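You operate a simulated robot arm through the tools that you are given. There is no shell and no other tool.

Carry out the task below with a simulated robot arm. There is one attempt and no reset: what you move stays moved.

TASK
Fit and pin the press die for the batch card's grade.
Fine: the old die goes on the table beside the rubbing machine; set the stop dial to the same grade.

Only the result counts: the job must be done as asked and must still hold three seconds after the hand-in. Knocking over, shifting, dropping, spilling or breaking anything else fails it.

THE ROBOT
A 7-joint arm with a two-finger gripper, fixed in place. Base frame: the origin is on the floor under the middle of its stand, x ahead of it, y to its left, z up; the work surface is at about z = 0.8. Units: m, degrees, N and s.
With the tool pointing down near the work surface it reaches from about 0.38 to 0.78 m from the base axis. Its first joint turns from -143.0 to 143.0 degrees. Payload 2.45 kg.
The TCP is the grasp point between the finger pads, 0.026 m short of the fingertips. In the tool frame z runs along the fingers and y along their closing line. The gripper opens to 0.096 m; its body begins 0.069 m behind the TCP.
Orientation is that of the tool frame in the base frame, as a unit quaternion [x, y, z, w]. With the fingers straight down and closing along the base's y, the tool's x points along the base's -x, its y along +y and its z along -z.

THE INTERFACE
- The arm moves only by the tool arm_command. Its argument "plan" is a list that holds one entry, the list of rows, each a list of 7 numbers: the shift along the tool's x, y, z in units of 40 mm (1.0 is 40 mm), then the turn, a rotation vector about the tool's x, y, z in units of 6 degrees (1.0 is 6 degrees), then the gripper command, from -1 (shut) to 1 (fully open), values between in proportion. In form: [[[tx, ty, tz, wx, wy, wz, jaw], ...]]. A call has 1 to 20 rows; each row shifts and turns the commanded pose from where the row before left it, along the tool's axes as they then stand. A call with a number of a shift or a turn outside -1 to 1 is refused whole. Rows are played at 5 a second. More than 0.05 m and 8.6 degrees between two rows, or a gripper value outside its range, and nothing of the call is played. A pose out of reach is approached as far as the arm can. The call stops where the force on the tool passes 40 N (or 10 N more than at its start, if that is more) or the arm is blocked; 0.2 s more then pass. Each finger travels about 0.05 m/s and halts on what it meets, pressing with about 25 N; the grip force reading is that of the motor and also rises with nothing between the fingers. The clock runs only during rows and for 0.2 s after the last one: add rows that do not move to give the fingers time. It gives the time, the measured TCP pose, the force on the tool (base axes), the opening and the grip force at its end, in the units of the frame above (readings bear some noise), with the torque about the TCP (base axes, N m) and any sound that the robot's microphone picked up.
- Cameras (640 x 400 px; columns grow to the right, rows downward): "scene" is fixed at [0.051, 0.6521, 1.4092]; the picture's right is [-0.73, -0.68, 0.00], its down [-0.39, 0.42, -0.82] and it looks along [0.56, -0.60, -0.57] (base axes); focal length 357 px, centre (320, 200). "wrist" rides on the gripper at [0.082, 0.003, -0.098] in the tool frame; the picture's right is [-0.04, 1.00, 0.00], its down [-0.73, -0.03, -0.68] and it looks along [-0.68, -0.03, 0.73] (tool axes); focal length 256 px, centre (320, 200).
- camera(camera): a new picture of that camera. It takes no simulated time.
- lift_body(by): slides the trunk up (or, below 0, down) by that many m; the arm rides with it, the base frame stays. It gives what a move gives, with no picture.
- pixel_to_xyz(camera, pixels): for up to 12 pixels [column, row] of the newest picture of that camera ("zoom" is the newest enlarged one), the place [x, y, z] in the base frame of the surface seen there, good to about 0.002 m. It takes no simulated time.
- zoom(camera, box): a new picture of the part [left, top, right, bottom] of that camera's present view, enlarged. It takes no simulated time.
- hand_in(): hands the job in; it is judged then, once.

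Unless the task says otherwise, let go and move clear before handing in.

The tools are called after "Call:" as name(argument=value, ...) on one line, values as JSON. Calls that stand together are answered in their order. arm_command: Moves the arm, as the interface text tells. Its arguments: {"type":"object","properties":{"plan":{"type":"array","items":{"type":"array","items":{"type":"array","items":{"type":"number"}}}}},"required":["plan"]} The other tools are called the same way: lift_body (by) moves the trunk up or down; camera (camera) takes a picture; pixel_to_xyz (camera, pixels) gives the place of the surface under pixels of a picture; zoom (camera, box) takes an enlarged picture of a part of a camera's view; hand_in () hands the job in.

At the start:

```text
time: 0.0
tcp_pos: [0.52, 0.2329, 1.1336]
ee_rot: [0.001, 1.0, 0.0, 0.001]
force: [-0.4, 0.2, -0.9]
wrist_torque: [0.0, -0.04, 0.01]
opening: 0.0962
gripper_force: 0.0
trunk travel left (down, up): [-0.55, 0.09]
```

scene: 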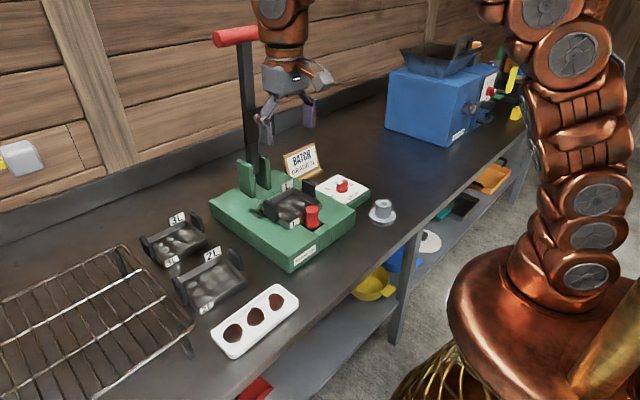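
wrist: 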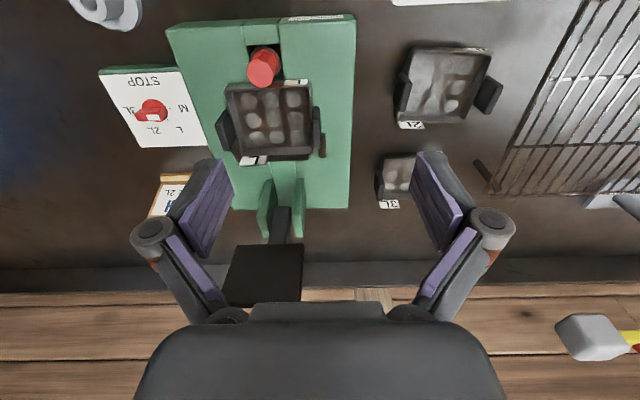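

The pictures show a green press with a die at scene (290,205) and a red pin at (312,215), spare dies at (175,240) and (210,280), a batch card at (300,160) and a dial at (342,187). I'll zoom in on these to read the card and labels.

Call:
zoom(camera="scene", box=[260, 130, 400, 230])

Call:
zoom(camera="scene", box=[120, 190, 280, 330])

Call:
zoom(camera="wrist", box=[90, 40, 350, 240])

Call:
zoom(camera="scene", box=[360, 20, 560, 250])

```text
4.00 times, centred on (330, 180) of scene
```

zoom: 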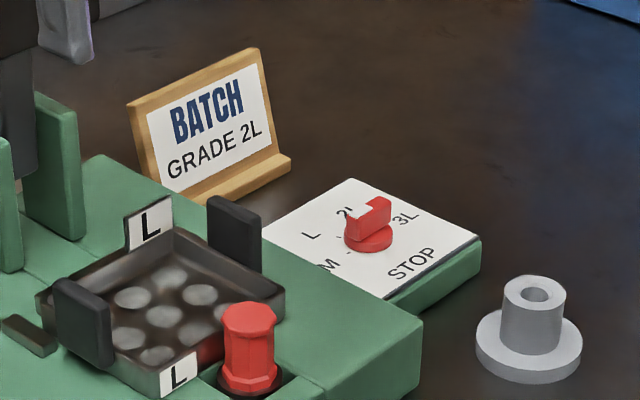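

```text
2.86 times, centred on (200, 260) of scene
```

zoom: 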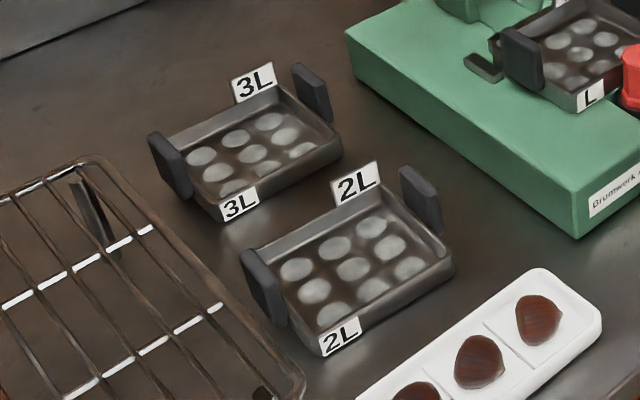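

```text
2.00 times, centred on (220, 140) of wrist
```

zoom: 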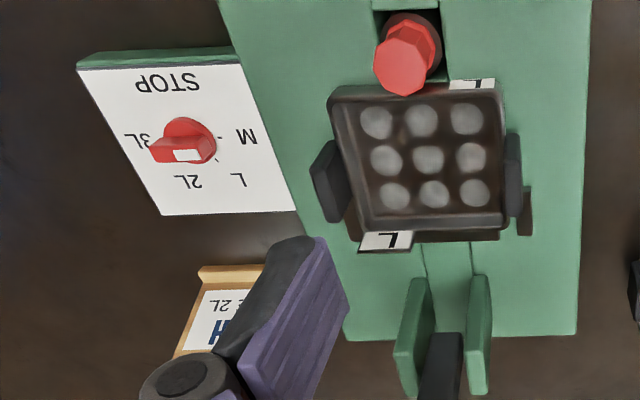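

```text
1.74 times, centred on (460, 135) of scene
```

zoom: 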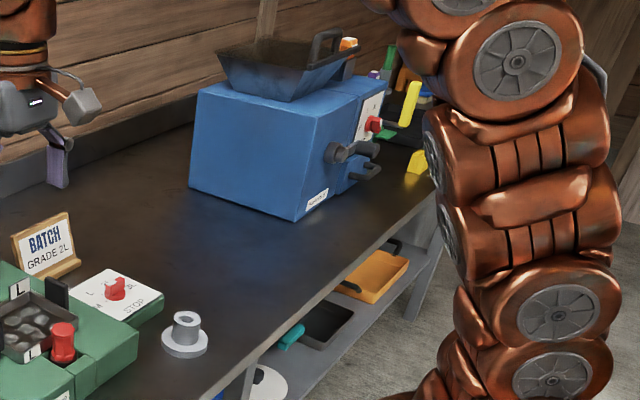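

The card reads GRADE 2L; the press holds an L die, and the 2L die lies at scene (210,280). I'll zoom further on the blue machine's label, the press label, the dial and the pin.

Call:
zoom(camera="scene", box=[430, 110, 490, 150])

Call:
zoom(camera="scene", box=[285, 235, 335, 275])

Call:
zoom(camera="scene", box=[310, 165, 380, 210])

Call:
zoom(camera="wrist", box=[95, 55, 215, 155])

Call:
zoom(camera="wrist", box=[200, 10, 360, 180])

Call:
zoom(camera="scene", box=[450, 40, 550, 140])

```text
10.00 times, centred on (460, 130) of scene
```

zoom: 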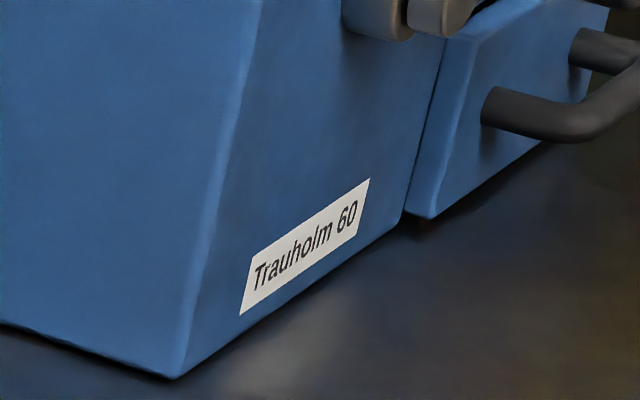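

```text
10.00 times, centred on (310, 255) of scene
```

zoom: 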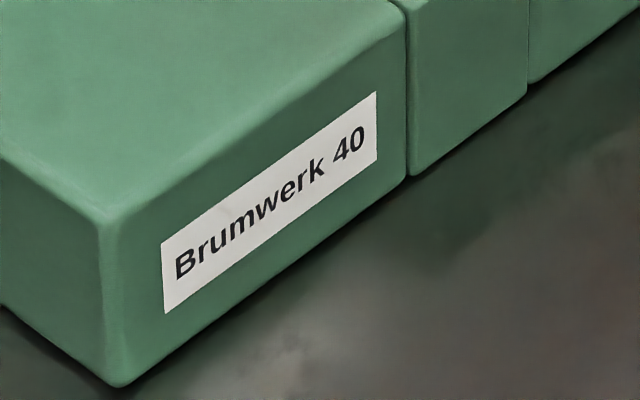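

```text
8.89 times, centred on (345, 188) of scene
```

zoom: 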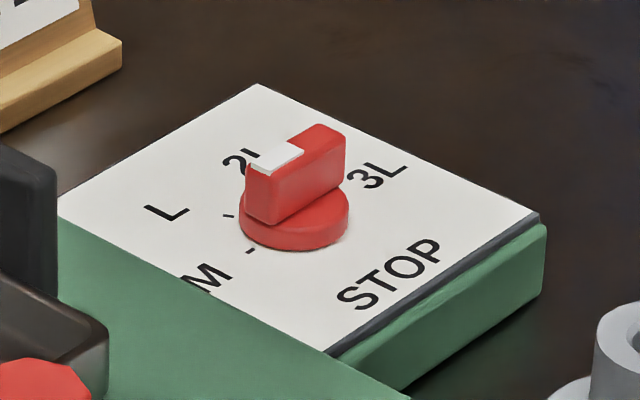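

```text
4.00 times, centred on (155, 105) of wrist
```

zoom: 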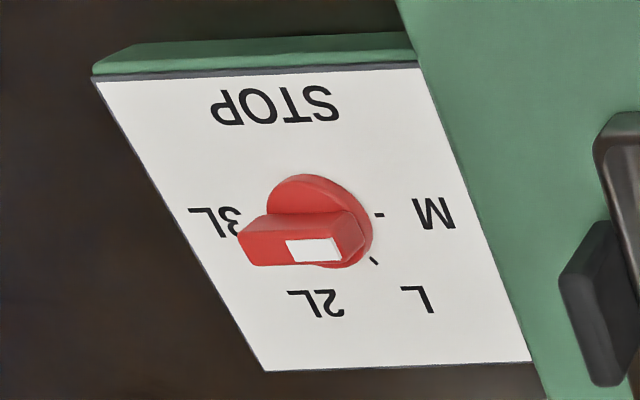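

```text
2.35 times, centred on (280, 95) of wrist
```

zoom: 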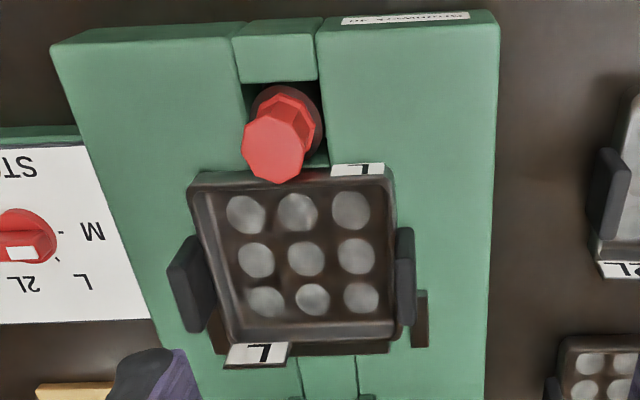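

```text
4.00 times, centred on (500, 90) of scene
```

zoom: 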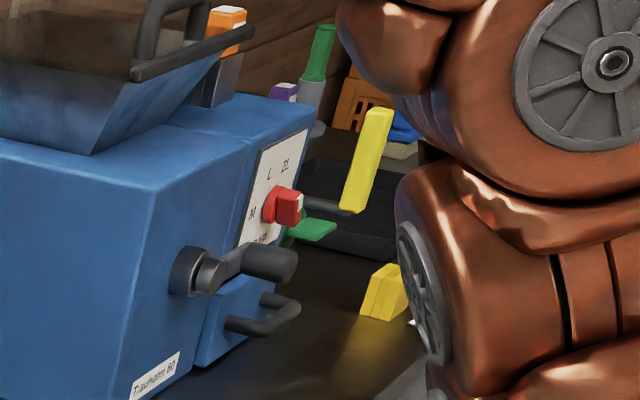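

The dial's white pointer mark has to be located against the labels, and I need coordinates of the main parts. I'll measure them in the scene and wrist pictures.

Call:
pixel_to_xyz(camera="wrist", pixels=[[264, 65], [230, 90], [302, 82], [310, 152], [238, 158], [226, 133], [318, 130], [148, 113], [110, 72], [185, 66], [206, 145], [157, 148]])

Call:
pixel_to_xyz(camera="wrist", pixels=[[443, 80], [405, 98], [487, 94], [411, 125], [397, 175], [413, 50], [490, 50], [470, 120], [170, 30], [354, 20], [349, 205], [232, 208]])

Call:
pixel_to_xyz(camera="scene", pixels=[[381, 205], [381, 222], [390, 125], [456, 148], [470, 60], [440, 180], [420, 200], [440, 160], [400, 170], [360, 160], [340, 187], [313, 210]])

```text
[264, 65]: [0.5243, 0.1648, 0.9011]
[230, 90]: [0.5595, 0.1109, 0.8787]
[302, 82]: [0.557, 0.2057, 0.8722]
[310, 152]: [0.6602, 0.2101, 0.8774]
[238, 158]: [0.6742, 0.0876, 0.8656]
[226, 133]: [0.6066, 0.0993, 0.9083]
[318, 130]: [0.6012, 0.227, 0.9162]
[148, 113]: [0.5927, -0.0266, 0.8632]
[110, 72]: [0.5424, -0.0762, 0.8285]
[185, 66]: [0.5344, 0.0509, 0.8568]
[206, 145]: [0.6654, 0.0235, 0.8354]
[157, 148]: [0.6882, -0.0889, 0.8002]
```

```text
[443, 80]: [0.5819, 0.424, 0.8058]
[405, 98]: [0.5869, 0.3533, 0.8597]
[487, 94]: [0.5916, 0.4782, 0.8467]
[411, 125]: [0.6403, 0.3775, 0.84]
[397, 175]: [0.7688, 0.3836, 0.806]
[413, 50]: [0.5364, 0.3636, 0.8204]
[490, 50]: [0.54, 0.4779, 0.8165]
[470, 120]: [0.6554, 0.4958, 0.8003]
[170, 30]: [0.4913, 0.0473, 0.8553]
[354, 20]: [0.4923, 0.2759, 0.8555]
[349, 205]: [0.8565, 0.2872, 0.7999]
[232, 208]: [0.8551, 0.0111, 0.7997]
```

```text
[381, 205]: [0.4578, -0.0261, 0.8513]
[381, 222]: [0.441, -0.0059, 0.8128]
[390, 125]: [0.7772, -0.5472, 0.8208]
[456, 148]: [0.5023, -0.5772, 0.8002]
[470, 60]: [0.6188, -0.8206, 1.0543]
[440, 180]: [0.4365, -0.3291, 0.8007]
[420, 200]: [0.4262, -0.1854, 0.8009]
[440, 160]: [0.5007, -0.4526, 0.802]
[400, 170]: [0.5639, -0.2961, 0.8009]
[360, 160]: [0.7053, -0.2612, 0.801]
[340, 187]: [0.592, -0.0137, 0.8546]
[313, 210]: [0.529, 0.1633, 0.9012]
```

The dial bar's white end seems to point toward M (+y side), and the pin head is near (0.526, 0.164, 0.90). I'll check the lever's position and the dial labels before moving the camera nearer.

Call:
pixel_to_xyz(camera="scene", pixels=[[235, 36], [215, 40], [255, 32], [242, 80], [250, 150], [246, 175], [264, 170], [275, 210], [300, 160], [320, 175], [290, 290], [209, 198]])

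Call:
zoom(camera="scene", box=[225, 150, 345, 250])

Call:
zoom(camera="wrist", box=[360, 30, 520, 220])

```text
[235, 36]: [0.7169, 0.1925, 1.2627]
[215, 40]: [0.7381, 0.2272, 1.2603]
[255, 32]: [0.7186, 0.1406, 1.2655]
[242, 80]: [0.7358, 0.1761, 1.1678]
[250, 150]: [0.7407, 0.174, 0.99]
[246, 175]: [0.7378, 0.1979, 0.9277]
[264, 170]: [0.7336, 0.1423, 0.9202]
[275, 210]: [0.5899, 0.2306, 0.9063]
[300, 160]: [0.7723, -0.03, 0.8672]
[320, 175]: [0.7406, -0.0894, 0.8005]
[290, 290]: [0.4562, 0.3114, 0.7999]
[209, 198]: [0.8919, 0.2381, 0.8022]
```

```text
4.00 times, centred on (285, 200) of scene
```

zoom: 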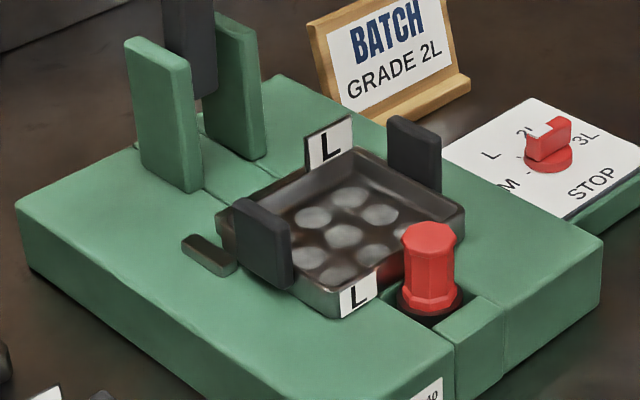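

```text
2.11 times, centred on (440, 125) of wrist
```

zoom: 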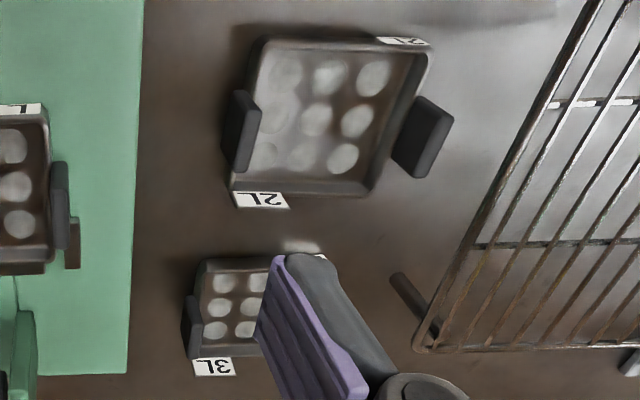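

The lever stands at x≈0.735, behind the die, and the die has upright handle plates. I'll move the wrist camera nearer and over the press to see the die seat, pin and notch clearly.

Call:
arm_command(plan=[[[0.4, -0.43, 0.5, 0, 0, 0, 1], [0.4, -0.43, 0.5, 0, 0, 0, 1], [0.4, -0.43, 0.5, 0, 0, 0, 1], [0.4, -0.43, 0.5, 0, 0, 0, 1]]])

Call:
camera(camera="wrist")

Call:
camera(camera="scene")

```text
time: 1.0
tcp_pos: [0.4562, 0.1636, 1.0519]
ee_rot: [0.001, 1.0, 0.0, 0.0]
force: [0.2, 0.0, -0.2]
wrist_torque: [-0.02, 0.01, -0.01]
opening: 0.0961
gripper_force: 0.1
trunk travel left (down, up): [-0.55, 0.09]
```

```text
taken
```

wrist: 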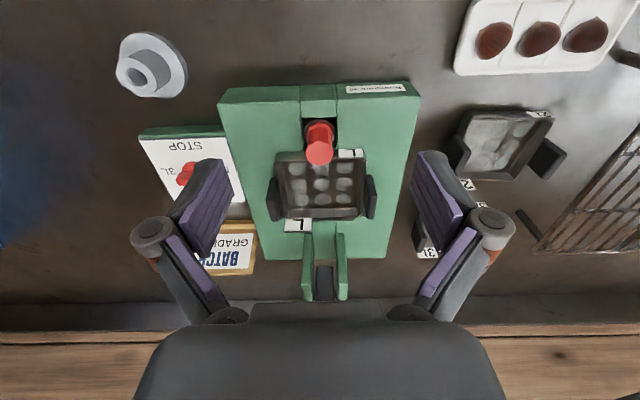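

```text
taken
```

scene: 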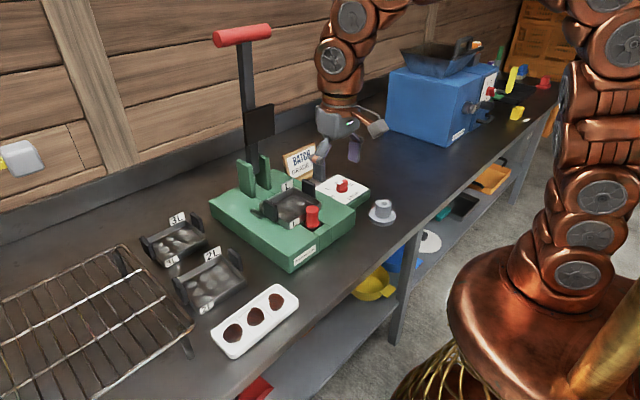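

The view is unobstructed now: the die is at wrist (322,185), the pin at (320,143). I'll zoom in on both and on the dial and bushing.

Call:
zoom(camera="wrist", box=[250, 80, 400, 250])

Call:
zoom(camera="wrist", box=[110, 20, 250, 210])

Call:
zoom(camera="wrist", box=[400, 90, 580, 260])

Call:
zoom(camera="scene", box=[200, 90, 400, 270])

Call:
zoom(camera="scene", box=[430, 30, 580, 150])

```text
2.35 times, centred on (325, 165) of wrist
```

zoom: 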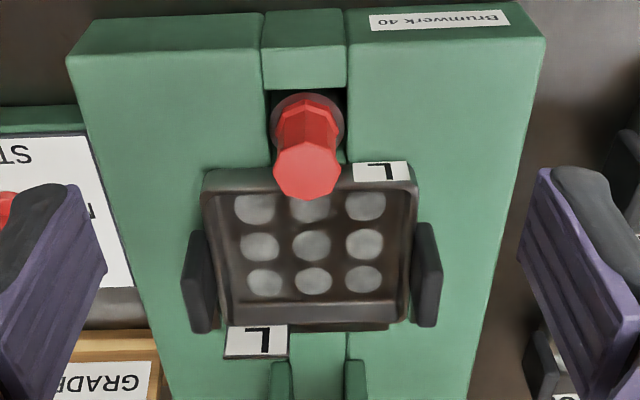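

```text
2.11 times, centred on (180, 115) of wrist
```

zoom: 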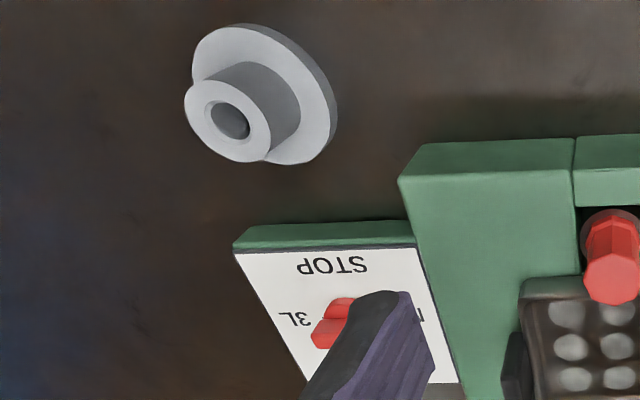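

```text
2.35 times, centred on (490, 175) of wrist
```

zoom: 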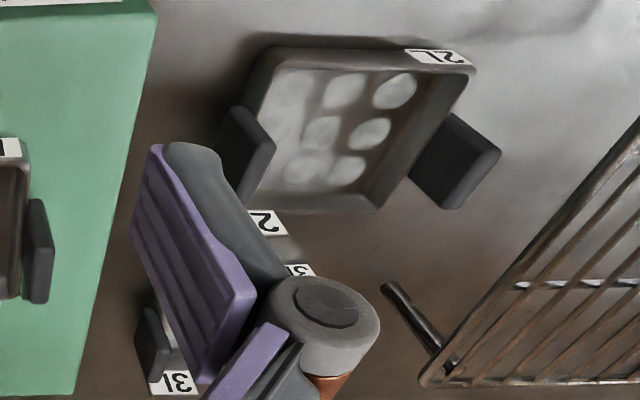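

```text
2.22 times, centred on (300, 180) of scene
```

zoom: 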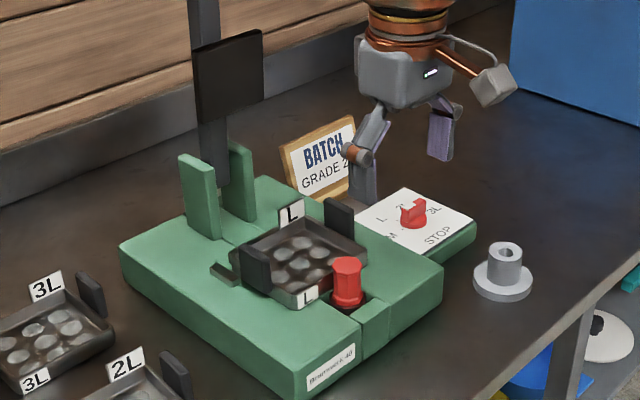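

```text
3.33 times, centred on (505, 90) of scene
```

zoom: 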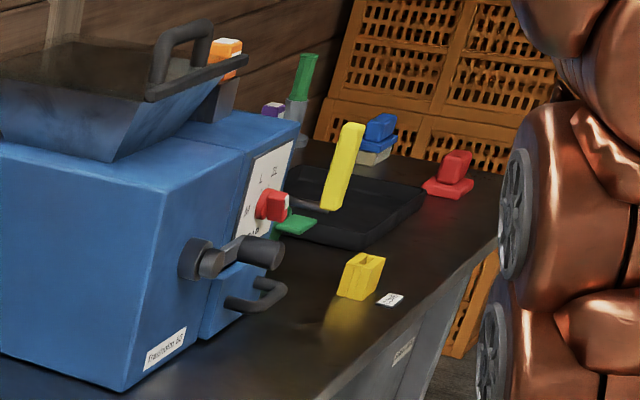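

There is a small dark bar beside the die's left handle near scene (275,210) that may be a key or a stop. I'll zoom tightly on it and measure it.

Call:
zoom(camera="scene", box=[250, 175, 330, 240])

Call:
pixel_to_xyz(camera="zoom", pixels=[[70, 305], [110, 330], [100, 285], [60, 290], [140, 340], [250, 330], [300, 370], [350, 330], [150, 280], [200, 200], [300, 140], [420, 200]])

Call:
zoom(camera="scene", box=[165, 235, 255, 320])

Call:
zoom(camera="scene", box=[135, 205, 215, 275])

```text
6.15 times, centred on (290, 208) of scene
```

zoom: 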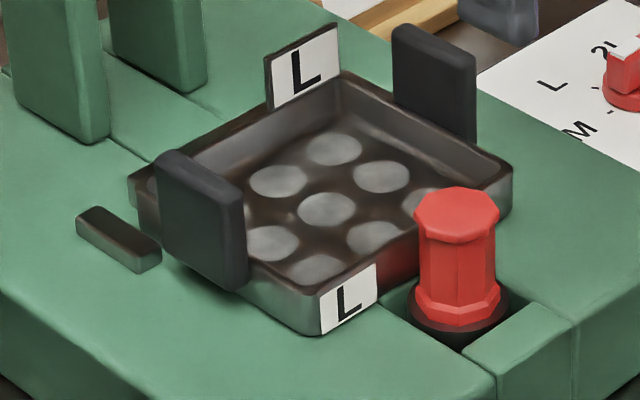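

```text
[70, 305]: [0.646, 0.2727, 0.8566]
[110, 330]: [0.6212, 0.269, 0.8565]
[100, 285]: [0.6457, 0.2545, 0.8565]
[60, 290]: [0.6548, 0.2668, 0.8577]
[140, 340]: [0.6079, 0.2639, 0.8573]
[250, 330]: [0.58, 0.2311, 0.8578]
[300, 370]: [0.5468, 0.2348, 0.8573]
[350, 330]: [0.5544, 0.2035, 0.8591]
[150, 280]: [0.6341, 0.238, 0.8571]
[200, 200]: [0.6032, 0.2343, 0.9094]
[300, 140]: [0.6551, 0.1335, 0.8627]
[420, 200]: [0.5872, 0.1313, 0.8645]
```

```text
4.71 times, centred on (210, 278) of scene
```

zoom: 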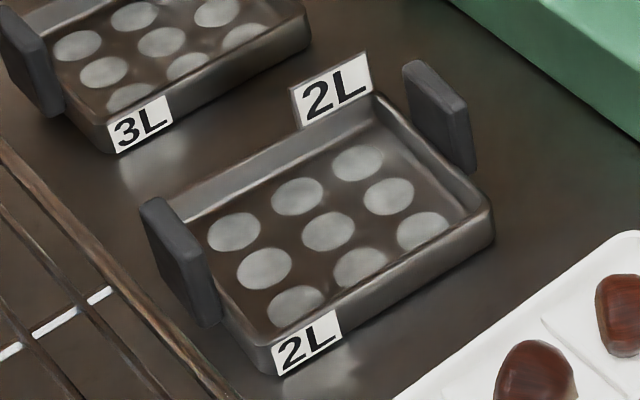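

```text
5.71 times, centred on (175, 240) of scene
```

zoom: 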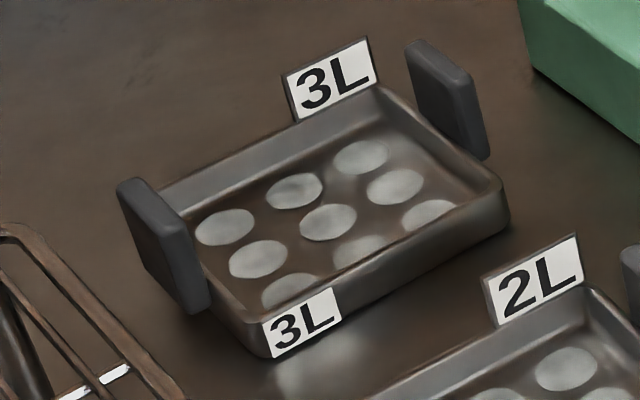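

Next I'll measure the small bar and the dark rail behind the die, as well as the dies' handle extents.

Call:
zoom(camera="scene", box=[250, 175, 330, 240])

Call:
pixel_to_xyz(camera="zoom", pixels=[[95, 212], [120, 230], [150, 250], [115, 250], [80, 225], [148, 265], [140, 185], [135, 200], [150, 220], [170, 160], [235, 185], [450, 60]])

Call:
pixel_to_xyz(camera="wrist", pixels=[[283, 217], [330, 217], [358, 218], [325, 215], [275, 160], [365, 160], [320, 143], [320, 128], [303, 118], [337, 118], [319, 93], [319, 105]])

Call:
zoom(camera="wrist", box=[260, 130, 380, 240])

```text
6.15 times, centred on (290, 208) of scene
```

zoom: 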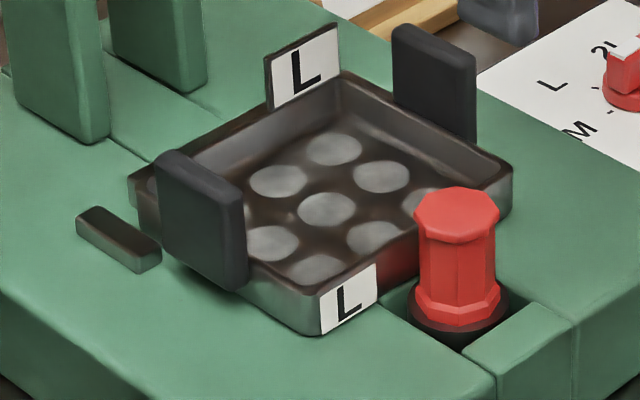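

```text
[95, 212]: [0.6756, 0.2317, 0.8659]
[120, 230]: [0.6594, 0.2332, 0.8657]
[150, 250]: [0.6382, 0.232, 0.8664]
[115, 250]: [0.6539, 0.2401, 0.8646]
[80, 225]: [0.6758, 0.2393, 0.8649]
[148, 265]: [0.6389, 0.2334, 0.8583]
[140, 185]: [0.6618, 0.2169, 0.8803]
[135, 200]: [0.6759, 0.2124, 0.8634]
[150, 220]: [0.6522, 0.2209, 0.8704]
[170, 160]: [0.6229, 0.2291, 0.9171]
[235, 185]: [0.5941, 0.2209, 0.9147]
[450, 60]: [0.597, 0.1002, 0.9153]
```

```text
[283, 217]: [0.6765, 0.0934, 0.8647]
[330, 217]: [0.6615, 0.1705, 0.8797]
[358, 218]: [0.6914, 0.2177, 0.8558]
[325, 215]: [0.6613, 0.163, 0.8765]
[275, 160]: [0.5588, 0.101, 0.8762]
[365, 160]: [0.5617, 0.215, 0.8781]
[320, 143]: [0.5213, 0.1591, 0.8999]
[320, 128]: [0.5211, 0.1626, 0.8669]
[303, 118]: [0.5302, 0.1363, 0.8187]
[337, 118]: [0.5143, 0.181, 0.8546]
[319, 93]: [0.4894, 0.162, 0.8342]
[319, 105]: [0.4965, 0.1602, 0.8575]
```

```text
3.64 times, centred on (320, 185) of wrist
```

zoom: 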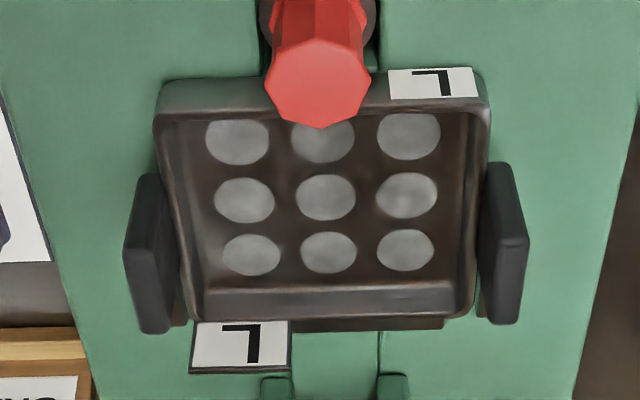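

The side guides sit at x 0.638–0.676 and z up to 0.866, and a matching one at y≈0.093. I'll check where the ram plate on the lever is, and which dial label positions and table spots I'll need.

Call:
pixel_to_xyz(camera="scene", pixels=[[259, 128], [247, 112], [272, 106], [247, 140], [273, 132], [382, 203], [378, 212], [396, 215], [368, 215], [381, 201]])

Call:
zoom(camera="scene", box=[310, 165, 410, 230])

Call:
pixel_to_xyz(camera="zoom", pixels=[[85, 215], [60, 140], [125, 100], [250, 110], [215, 210], [130, 190], [115, 160], [135, 120], [220, 90], [170, 145], [180, 175], [230, 140]])

```text
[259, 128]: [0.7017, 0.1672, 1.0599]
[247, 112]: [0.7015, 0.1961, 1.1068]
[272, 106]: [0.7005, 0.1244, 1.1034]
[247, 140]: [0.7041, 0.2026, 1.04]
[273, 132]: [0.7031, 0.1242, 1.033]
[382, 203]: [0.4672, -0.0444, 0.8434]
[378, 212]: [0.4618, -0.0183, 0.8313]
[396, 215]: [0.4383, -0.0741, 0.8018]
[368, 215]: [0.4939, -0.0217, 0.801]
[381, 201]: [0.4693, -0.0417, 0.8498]
```

```text
6.15 times, centred on (360, 198) of scene
```

zoom: 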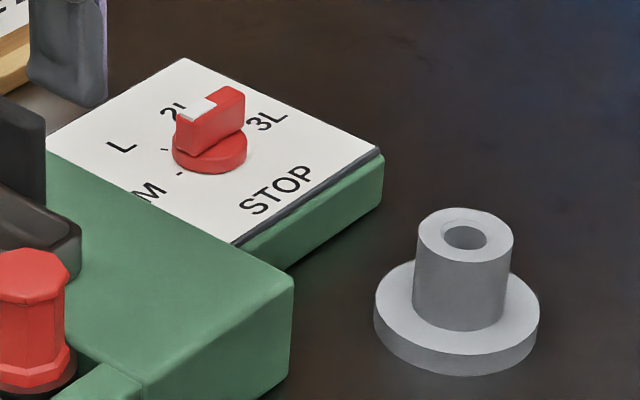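

```text
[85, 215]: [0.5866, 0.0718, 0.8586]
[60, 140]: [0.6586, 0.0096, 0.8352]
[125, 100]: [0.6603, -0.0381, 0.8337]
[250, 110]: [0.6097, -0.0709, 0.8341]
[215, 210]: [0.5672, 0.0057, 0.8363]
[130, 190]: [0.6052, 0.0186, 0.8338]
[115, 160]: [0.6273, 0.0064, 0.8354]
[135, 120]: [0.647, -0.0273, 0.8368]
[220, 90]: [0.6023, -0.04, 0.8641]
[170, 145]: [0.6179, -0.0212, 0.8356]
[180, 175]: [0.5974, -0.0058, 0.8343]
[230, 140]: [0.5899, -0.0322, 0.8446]
```

The M tick lies near (0.597,-0.006) and the labels fan from +y to −y around the knob at about (0.594,-0.03). I'll fly the camera over the dial for an exact reading.

Call:
arm_command(plan=[[[-0.475, -0.968, 0.26, 0, 0, 0, 1], [-0.475, -0.968, 0.26, 0, 0, 0, 1], [-0.475, -0.968, 0.26, 0, 0, 0, 1], [-0.475, -0.968, 0.26, 0, 0, 0, 1], [-0.475, -0.968, 0.26, 0, 0, 0, 1]]])

Call:
zoom(camera="wrist", box=[230, 0, 410, 220])

Call:
camera(camera="wrist")

```text
time: 2.2
tcp_pos: [0.5516, -0.0281, 1.0019]
ee_rot: [0.002, 1.0, 0.001, 0.0]
force: [-0.4, 0.5, 0.4]
wrist_torque: [-0.03, -0.04, 0.01]
opening: 0.0957
gripper_force: 0.1
trunk travel left (down, up): [-0.55, 0.09]
```

```text
1.82 times, centred on (320, 110) of wrist
```

zoom: 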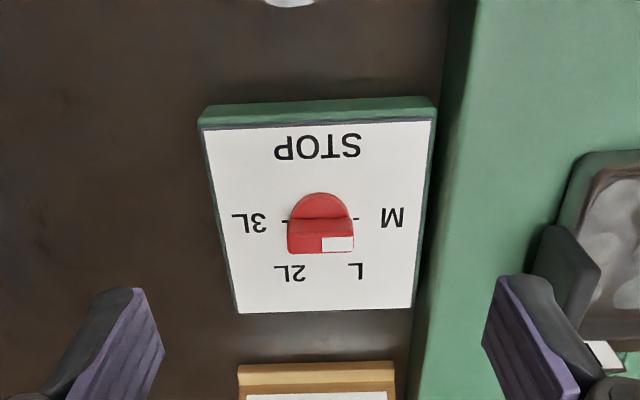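

```text
taken
```

wrist: 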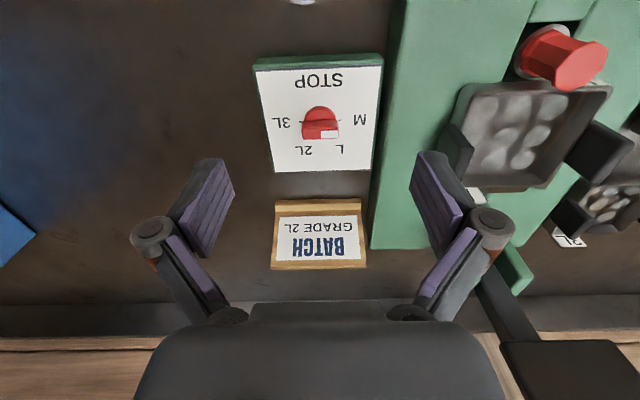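

The white end of the bar points at M (+y) and the bar lies along y. I'll zoom tightly on the dial to measure ticks and knob centre.

Call:
zoom(camera="wrist", box=[260, 75, 390, 165])

Call:
pixel_to_xyz(camera="zoom", pixels=[[200, 160], [395, 160], [230, 215], [300, 240], [300, 215], [375, 230], [380, 190], [225, 190], [300, 130], [385, 250], [420, 280], [230, 290]])

```text
4.44 times, centred on (325, 120) of wrist
```

zoom: 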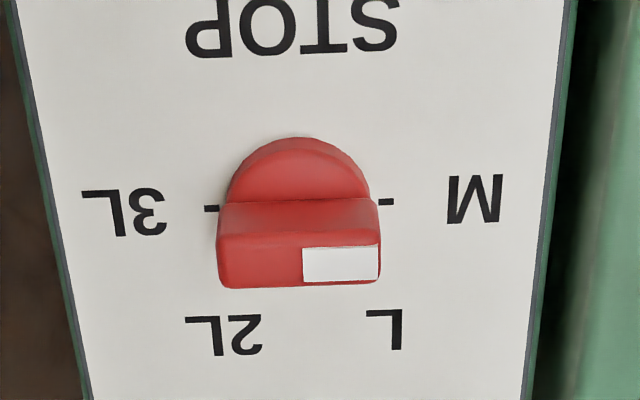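

```text
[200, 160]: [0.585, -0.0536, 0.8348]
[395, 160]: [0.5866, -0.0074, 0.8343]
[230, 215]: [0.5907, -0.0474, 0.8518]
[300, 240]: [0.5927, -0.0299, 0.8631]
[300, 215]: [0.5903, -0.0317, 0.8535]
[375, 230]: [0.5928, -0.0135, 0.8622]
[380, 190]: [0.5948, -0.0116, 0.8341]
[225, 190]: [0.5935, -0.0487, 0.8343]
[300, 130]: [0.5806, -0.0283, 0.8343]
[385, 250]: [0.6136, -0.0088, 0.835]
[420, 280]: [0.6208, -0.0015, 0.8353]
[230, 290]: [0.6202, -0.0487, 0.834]
```

Ticks M (zoom (387,200)) and 3L (212,208) lie on the y axis through the knob centre (~0.598,-0.030), so with L tick at 60° the 2L mark is 120° clockwise (from above) from M. I'll go above the knob, turn the tool −90° and half-close the gripper so the fingers straddle the bar.

Call:
arm_command(plan=[[[-0.58, -0.025, 0.625, 0, 0, 0, 0.3], [-0.58, -0.025, 0.625, 0, 0, 0, 0.2], [0, 0, 0, 0, 0, -1, 0.1], [0, 0, 0, 0, 0, -1, 0.1], [0, 0, 0, 0, 0, -1, 0.1], [0, 0, 0, 0, 0, -1, 0.1], [0, 0, 0, 0, 0, -1, 0.1], [0, 0, 0, 0, 0, -1, 0.1], [0, 0, 0, 0, 0, -1, 0.1], [0, 0, 0, 0, 0, -1, 0.1], [0, 0, 0, 0, 0, -1, 0.1], [0, 0, 0, 0, 0, -1, 0.1], [0, 0, 0, 0, 0, -1, 0.1], [0, 0, 0, 0, 0, -1, 0.1], [0, 0, 0, 0, 0, -1, 0.1], [0, 0, 0, 0, 0, -1, 0.1], [0, 0, 0, 0, 0, -1, 0.1]]])

Call:
camera(camera="wrist")

Call:
camera(camera="scene")

```text
time: 5.8
tcp_pos: [0.5957, -0.0313, 0.9519]
ee_rot: [-0.707, 0.707, 0.001, 0.0]
force: [0.8, 0.7, 0.6]
wrist_torque: [-0.01, -0.02, 0.05]
opening: 0.0528
gripper_force: 0.1
trunk travel left (down, up): [-0.55, 0.09]
```

```text
taken
```

wrist: 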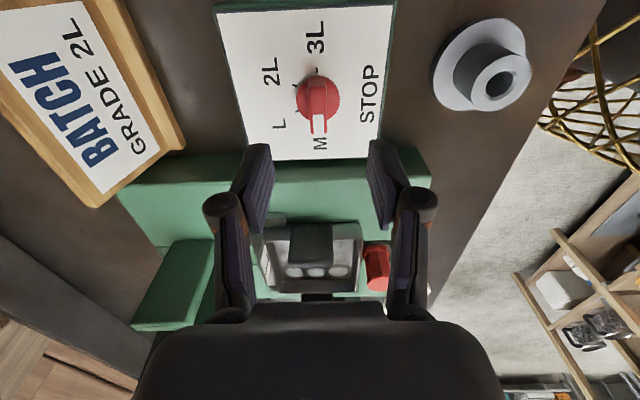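

```text
taken
```

scene: 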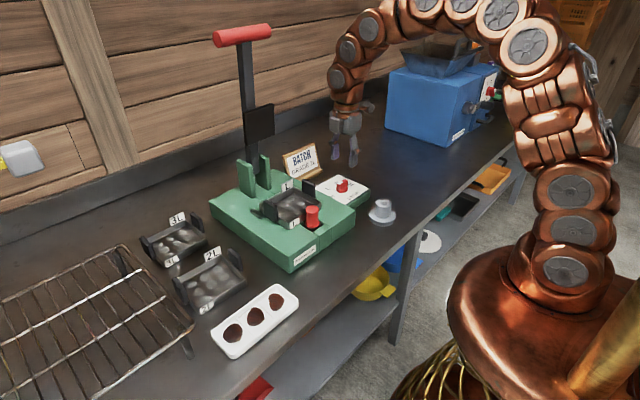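

The dial is plainly seen at wrist (318,100), the pointer on M. I'll zoom in to read ticks and the exact centre from this side.

Call:
zoom(camera="wrist", box=[240, 20, 400, 165])

Call:
pixel_to_xyz(camera="zoom", pixels=[[310, 250], [335, 225], [305, 360], [345, 360], [325, 320], [385, 200], [262, 220], [245, 175], [255, 278], [315, 160], [370, 250], [325, 365]])

```text
2.76 times, centred on (320, 92) of wrist
```

zoom: 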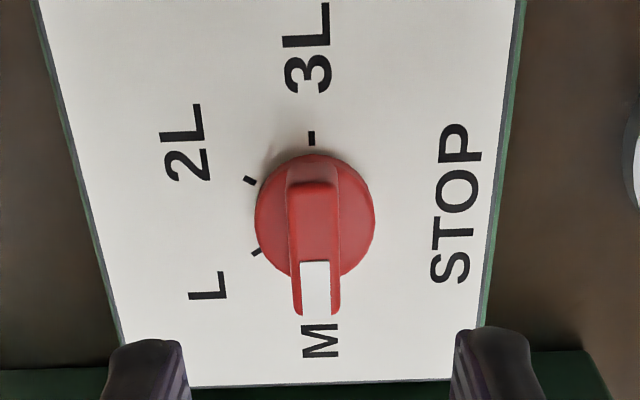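

```text
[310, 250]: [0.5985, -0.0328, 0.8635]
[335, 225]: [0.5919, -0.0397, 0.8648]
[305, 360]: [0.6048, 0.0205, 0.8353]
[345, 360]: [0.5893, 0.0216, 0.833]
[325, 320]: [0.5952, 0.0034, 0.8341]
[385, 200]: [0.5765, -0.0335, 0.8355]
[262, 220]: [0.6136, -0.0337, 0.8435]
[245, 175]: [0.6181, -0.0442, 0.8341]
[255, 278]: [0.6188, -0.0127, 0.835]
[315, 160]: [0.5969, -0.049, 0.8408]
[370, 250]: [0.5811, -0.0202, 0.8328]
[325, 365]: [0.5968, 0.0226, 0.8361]
```

Bar centre is about (0.597,-0.030) with the 2L tick at (0.618,-0.043), i.e. 120° from the M direction. I'll go down so the fingertips are just above the disc, then close on the bar.

Call:
arm_command(plan=[[[-0.03, -0.03, 0.66, 0, 0, 0, 0.1], [0, 0, 0.66, 0, 0, 0, 0.1], [0, 0, 0.63, 0, 0, 0, 0.1], [0, 0, 0, 0, 0, 0, 0.1]]])

Call:
zoom(camera="scene", box=[290, 130, 400, 230])

Call:
camera(camera="wrist")

```text
time: 6.8
tcp_pos: [0.5986, -0.029, 0.8734]
ee_rot: [-0.706, 0.708, -0.001, 0.0]
force: [0.3, 0.3, -1.0]
wrist_torque: [0.01, 0.0, -0.04]
opening: 0.0528
gripper_force: 0.0
trunk travel left (down, up): [-0.55, 0.09]
```

```text
4.00 times, centred on (345, 180) of scene
```

zoom: 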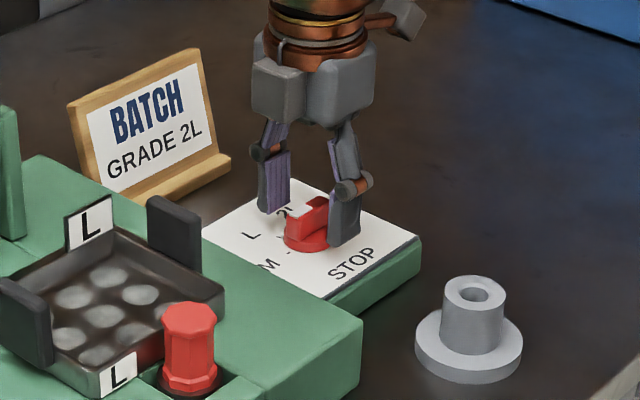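

```text
taken
```

wrist: 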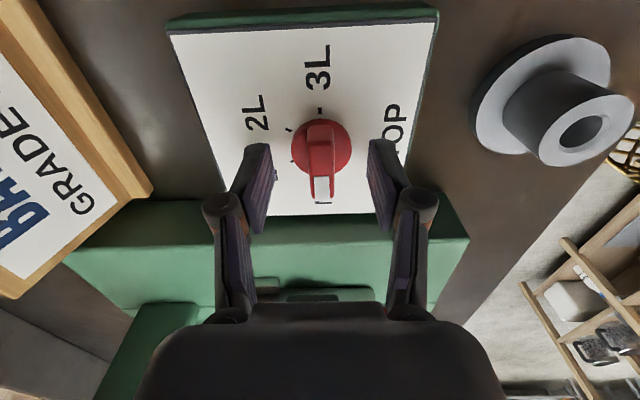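

The fingers straddle the bar evenly at wrist (320,155). I'll close onto it.

Call:
arm_command(plan=[[[0, 0, 0, 0, 0, 0, -0.8], [0, 0, 0, 0, 0, 0, -0.8], [0, 0, 0, 0, 0, 0, -0.8], [0, 0, 0, 0, 0, 0, -0.8]]])

Call:
camera(camera="wrist")

```text
time: 7.8
tcp_pos: [0.5971, -0.0306, 0.8733]
ee_rot: [-0.707, 0.708, 0.001, -0.001]
force: [-8.8, -0.4, -0.8]
wrist_torque: [-0.08, 0.27, 0.03]
opening: 0.0141
gripper_force: 40.9
trunk travel left (down, up): [-0.55, 0.09]
```

```text
taken
```

wrist: 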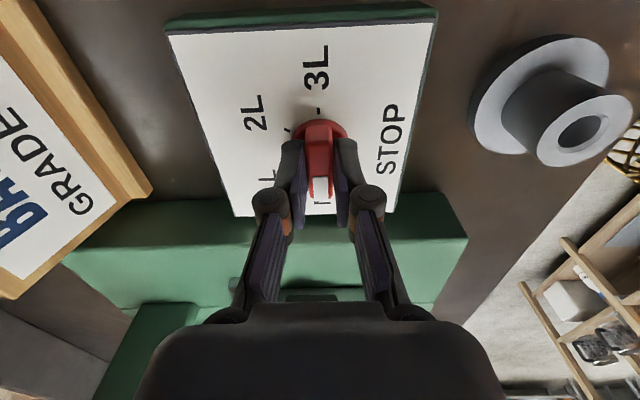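

The bar is held (opening 14 mm, side force −8.8 N in x). I'll ease 1.5 mm toward −x and turn 60° clockwise first.

Call:
arm_command(plan=[[[0, 0.04, 0, 0, 0, 0, -0.8], [0, 0, 0, 0, 0, 1, -0.8], [0, 0, 0, 0, 0, 1, -0.8], [0, 0, 0, 0, 0, 1, -0.8], [0, 0, 0, 0, 0, 1, -0.8], [0, 0, 0, 0, 0, 1, -0.8], [0, 0, 0, 0, 0, 1, -0.8], [0, 0, 0, 0, 0, 1, -0.8], [0, 0, 0, 0, 0, 1, -0.8], [0, 0, 0, 0, 0, 1, -0.8], [0, 0, 0, 0, 0, 1, -0.8]]])

Call:
camera(camera="wrist")

Call:
zoom(camera="scene", box=[290, 130, 400, 230])

```text
time: 10.2
tcp_pos: [0.5979, -0.031, 0.8733]
ee_rot: [-0.257, 0.966, 0.0, 0.001]
force: [23.6, -6.4, 17.7]
wrist_torque: [-0.12, -0.74, 0.0]
opening: 0.0136
gripper_force: 40.4
trunk travel left (down, up): [-0.55, 0.09]
```

```text
taken
```

wrist: 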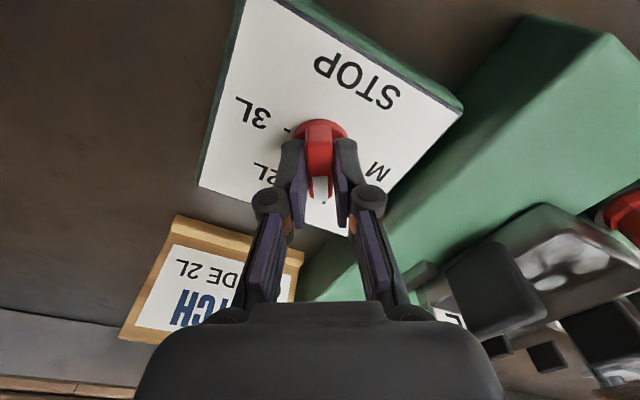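

```text
4.00 times, centred on (345, 180) of scene
```

zoom: 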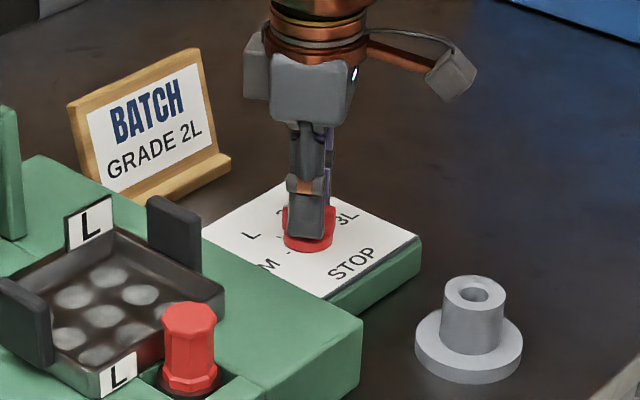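

The knob followed 60° (wrist view shows the bar between M and 2L), but a side force of 23 N in +x and 18 N up has built up. I'll relax the command by about 2 mm in +x and 1 mm up and read again.

Call:
arm_command(plan=[[[-0.04, -0.025, -0.03, 0, 0, 0, -0.8], [0, 0, 0, 0, 0, 0, -0.8]]])

```text
time: 10.8
tcp_pos: [0.5974, -0.0305, 0.8731]
ee_rot: [-0.258, 0.966, 0.001, -0.001]
force: [12.9, -4.9, 3.0]
wrist_torque: [0.28, -0.93, 0.02]
opening: 0.014
gripper_force: 40.5
trunk travel left (down, up): [-0.55, 0.09]
```

The force has dropped to 13 N in x, so I'll relax slightly more and turn the second 60°.

Call:
arm_command(plan=[[[-0.025, -0.032, 0, 0, 0, 0, -0.8], [0, 0, 0, 0, 0, 1, -0.8], [0, 0, 0, 0, 0, 1, -0.8], [0, 0, 0, 0, 0, 1, -0.8], [0, 0, 0, 0, 0, 1, -0.8], [0, 0, 0, 0, 0, 1, -0.8]]])

```text
time: 12.2
tcp_pos: [0.5977, -0.032, 0.8739]
ee_rot: [0.0, 1.0, 0.001, -0.003]
force: [-21.6, -2.2, -16.4]
wrist_torque: [-0.17, 0.59, -0.02]
opening: 0.014
gripper_force: 40.2
trunk travel left (down, up): [-0.55, 0.09]
```

Now at 90° of turn the force is −22 N in x and −16 N in z, so I'll relax the command 2 mm toward −x and 0.7 mm down and read.

Call:
arm_command(plan=[[[0.045, 0, 0.018, 0, 0, 0, -0.8], [0, 0, 0, 0, 0, 0, -0.8]]])

```text
time: 12.8
tcp_pos: [0.5971, -0.0308, 0.8734]
ee_rot: [0.001, 1.0, 0.0, 0.0]
force: [-19.2, 2.4, -11.0]
wrist_torque: [0.09, 1.13, 0.0]
opening: 0.0139
gripper_force: 40.5
trunk travel left (down, up): [-0.55, 0.09]
```

Call:
arm_command(plan=[[[0.04, 0, 0.015, 0, 0, 0, -0.8], [0, 0, 0, 0, 0, 1, -0.8], [0, 0, 0, 0, 0, 1, -0.8], [0, 0, 0, 0, 0, 0, -0.8]]])

Call:
camera(camera="wrist")

```text
time: 13.8
tcp_pos: [0.5971, -0.0297, 0.8732]
ee_rot: [0.106, 0.994, 0.0, 0.002]
force: [4.3, 6.9, -4.3]
wrist_torque: [-0.06, -0.76, 0.0]
opening: 0.0137
gripper_force: 40.3
trunk travel left (down, up): [-0.55, 0.09]
```

```text
taken
```

wrist: 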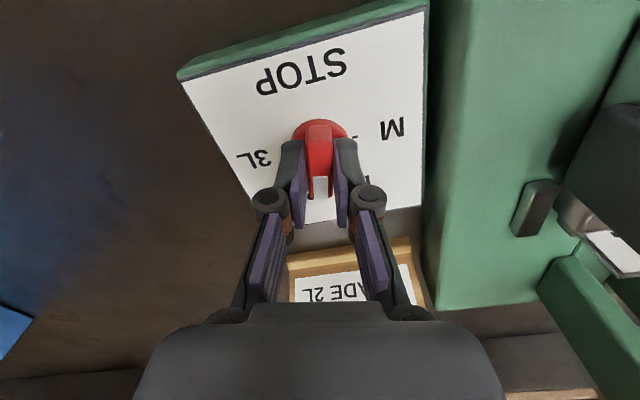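

The forces are low again (≤7 N) and the tool has turned about 102° of the 120°. I'll turn the last 18°.

Call:
arm_command(plan=[[[0, 0, 0, 0, 0, 1, -0.8], [0, 0, 0, 0, 0, 1, -0.8], [0, 0, 0, 0, 0, 1, -0.8], [0, 0, 0, 0, 0, 0, -0.8]]])

Call:
camera(camera="wrist")

```text
time: 14.8
tcp_pos: [0.5973, -0.0307, 0.8734]
ee_rot: [0.26, 0.966, 0.0, 0.002]
force: [20.8, 8.6, 13.6]
wrist_torque: [0.21, -0.46, 0.0]
opening: 0.0138
gripper_force: 40.5
trunk travel left (down, up): [-0.55, 0.09]
```

```text
taken
```

wrist: 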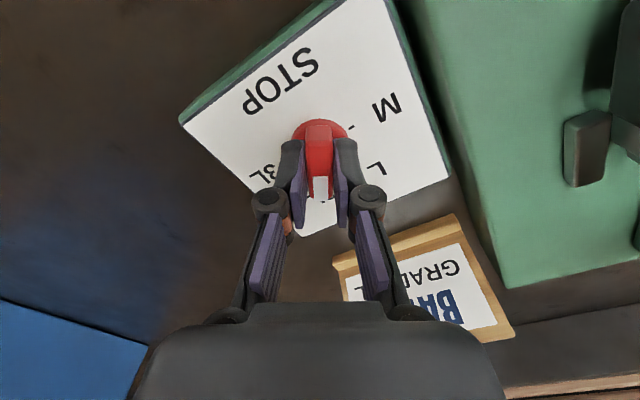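

The tool is at the 120° mark (yaw 30°). I'll relax the side force, then open and rise to check the pointer.

Call:
arm_command(plan=[[[-0.033, 0.042, -0.02, 0, 0, 0, -0.8], [0, 0, 0, 0, 0, 0, -0.8], [0, 0, 0, 0, 0, 0, 0.1], [0, 0, 0, 0, 0, 0, 0.1], [0, 0, 0, 0, 0, 0, 0.1], [0, 0, 0, 0, 0, 0, 0.1], [0, 0, -0.5, 0, 0, 0, 0.1], [0, 0, -1, 0, 0, 0, 0.1], [0, 0, -1, 0, 0, 0, 0.1]]])

Call:
zoom(camera="wrist", box=[200, 20, 420, 200])

Call:
zoom(camera="scene", box=[310, 165, 380, 210])

```text
time: 16.8
tcp_pos: [0.5959, -0.0295, 0.9723]
ee_rot: [0.26, 0.965, 0.0, -0.001]
force: [-0.2, -0.7, 0.1]
wrist_torque: [0.01, -0.01, 0.0]
opening: 0.0529
gripper_force: 0.1
trunk travel left (down, up): [-0.55, 0.09]
```

```text
2.22 times, centred on (310, 110) of wrist
```

zoom: 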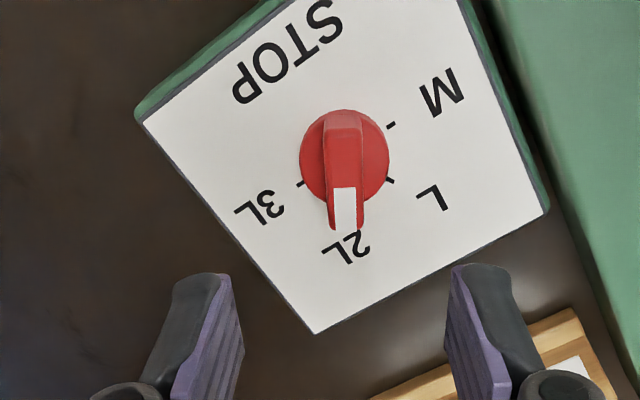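

```text
8.89 times, centred on (345, 188) of scene
```

zoom: 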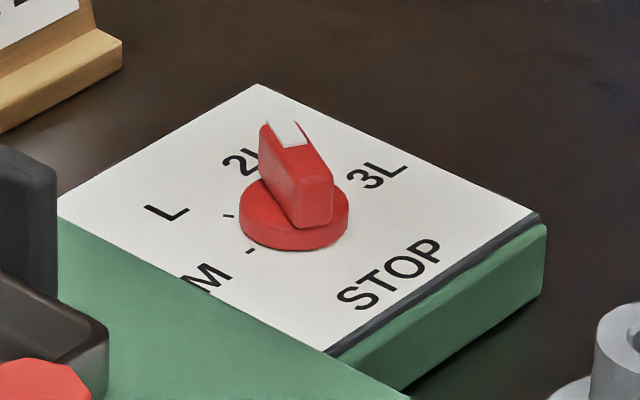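

The pointer now reads 2L cleanly in both views. Next I'll turn the tool back, open, and move above the red pin at about (0.524,0.163).

Call:
arm_command(plan=[[[0, 0, -0.5, 0, 0, -1, 0.4], [0, 0, 0, 0, 0, -1, 0.4], [0, 0, 0, 0, 0, -1, 0.4], [0, 0, 0, 0, 0, -1, 0.4], [0, 0, 0, 0, 0, -1, 0.4], [0.36, 0.965, 0, 0, 0, 0, 0.4], [0.36, 0.965, 0, 0, 0, 0, 0.4], [0.36, 0.965, 0, 0, 0, 0, 0.4], [0.36, 0.965, 0, 0, 0, 0, 0.4], [0.36, 0.965, 0, 0, 0, 0, 0.4], [0, 0, 0, 0, 0, 0, 0.4]]])

Call:
camera(camera="wrist")

Call:
zoom(camera="scene", box=[240, 130, 400, 260])

```text
time: 19.2
tcp_pos: [0.5271, 0.1629, 0.994]
ee_rot: [0.001, 1.0, 0.001, 0.0]
force: [0.7, 0.7, 0.9]
wrist_torque: [-0.04, -0.01, -0.02]
opening: 0.0674
gripper_force: 0.0
trunk travel left (down, up): [-0.55, 0.09]
```

```text
taken
```

wrist: 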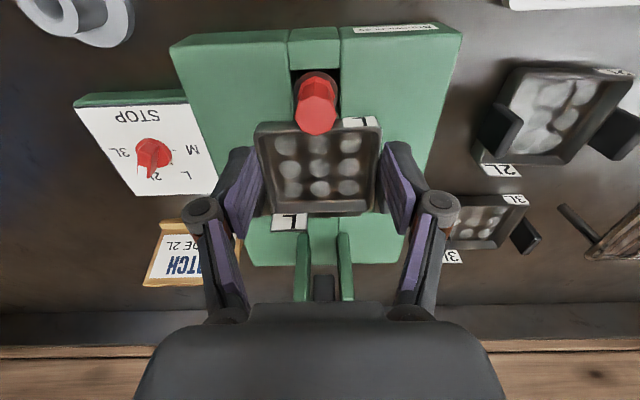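

```text
3.08 times, centred on (320, 195) of scene
```

zoom: 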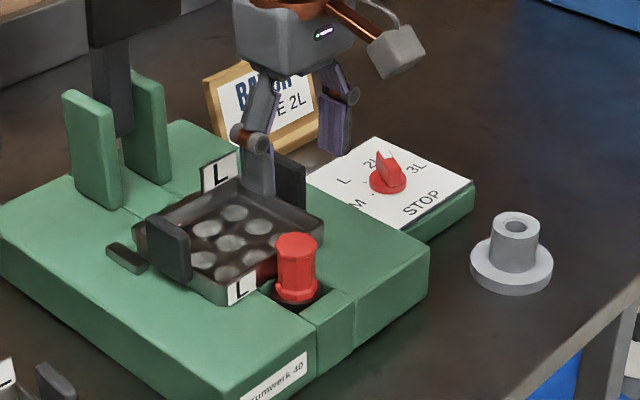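

The pin head is at wrist (316,103). I'll zoom in to measure its top and sides precisely.

Call:
zoom(camera="wrist", box=[265, 50, 375, 150])

Call:
pixel_to_xyz(camera="zoom", pixels=[[296, 250], [240, 250], [355, 250], [296, 210], [296, 300], [296, 160], [296, 100], [240, 100], [355, 110], [215, 90], [390, 90], [300, 60]])

```text
4.00 times, centred on (320, 100) of wrist
```

zoom: 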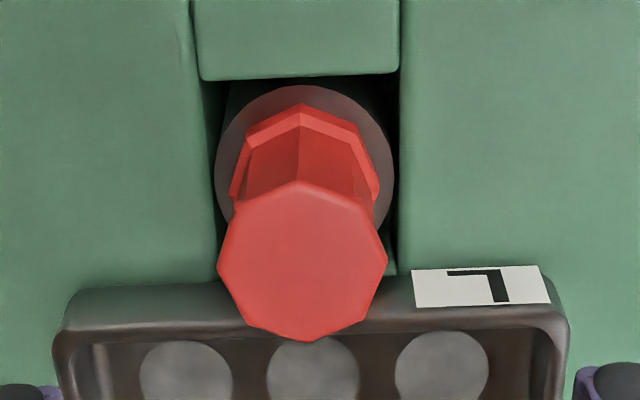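

```text
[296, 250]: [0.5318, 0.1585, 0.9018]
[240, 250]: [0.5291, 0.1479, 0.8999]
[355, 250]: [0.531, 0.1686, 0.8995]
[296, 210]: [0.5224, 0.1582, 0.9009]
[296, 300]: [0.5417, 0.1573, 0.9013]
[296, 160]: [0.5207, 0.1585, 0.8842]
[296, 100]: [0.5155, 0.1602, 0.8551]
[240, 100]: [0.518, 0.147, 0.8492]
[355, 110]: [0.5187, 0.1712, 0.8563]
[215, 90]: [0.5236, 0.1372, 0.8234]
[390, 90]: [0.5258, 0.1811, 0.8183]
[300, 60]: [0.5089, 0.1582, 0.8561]
```

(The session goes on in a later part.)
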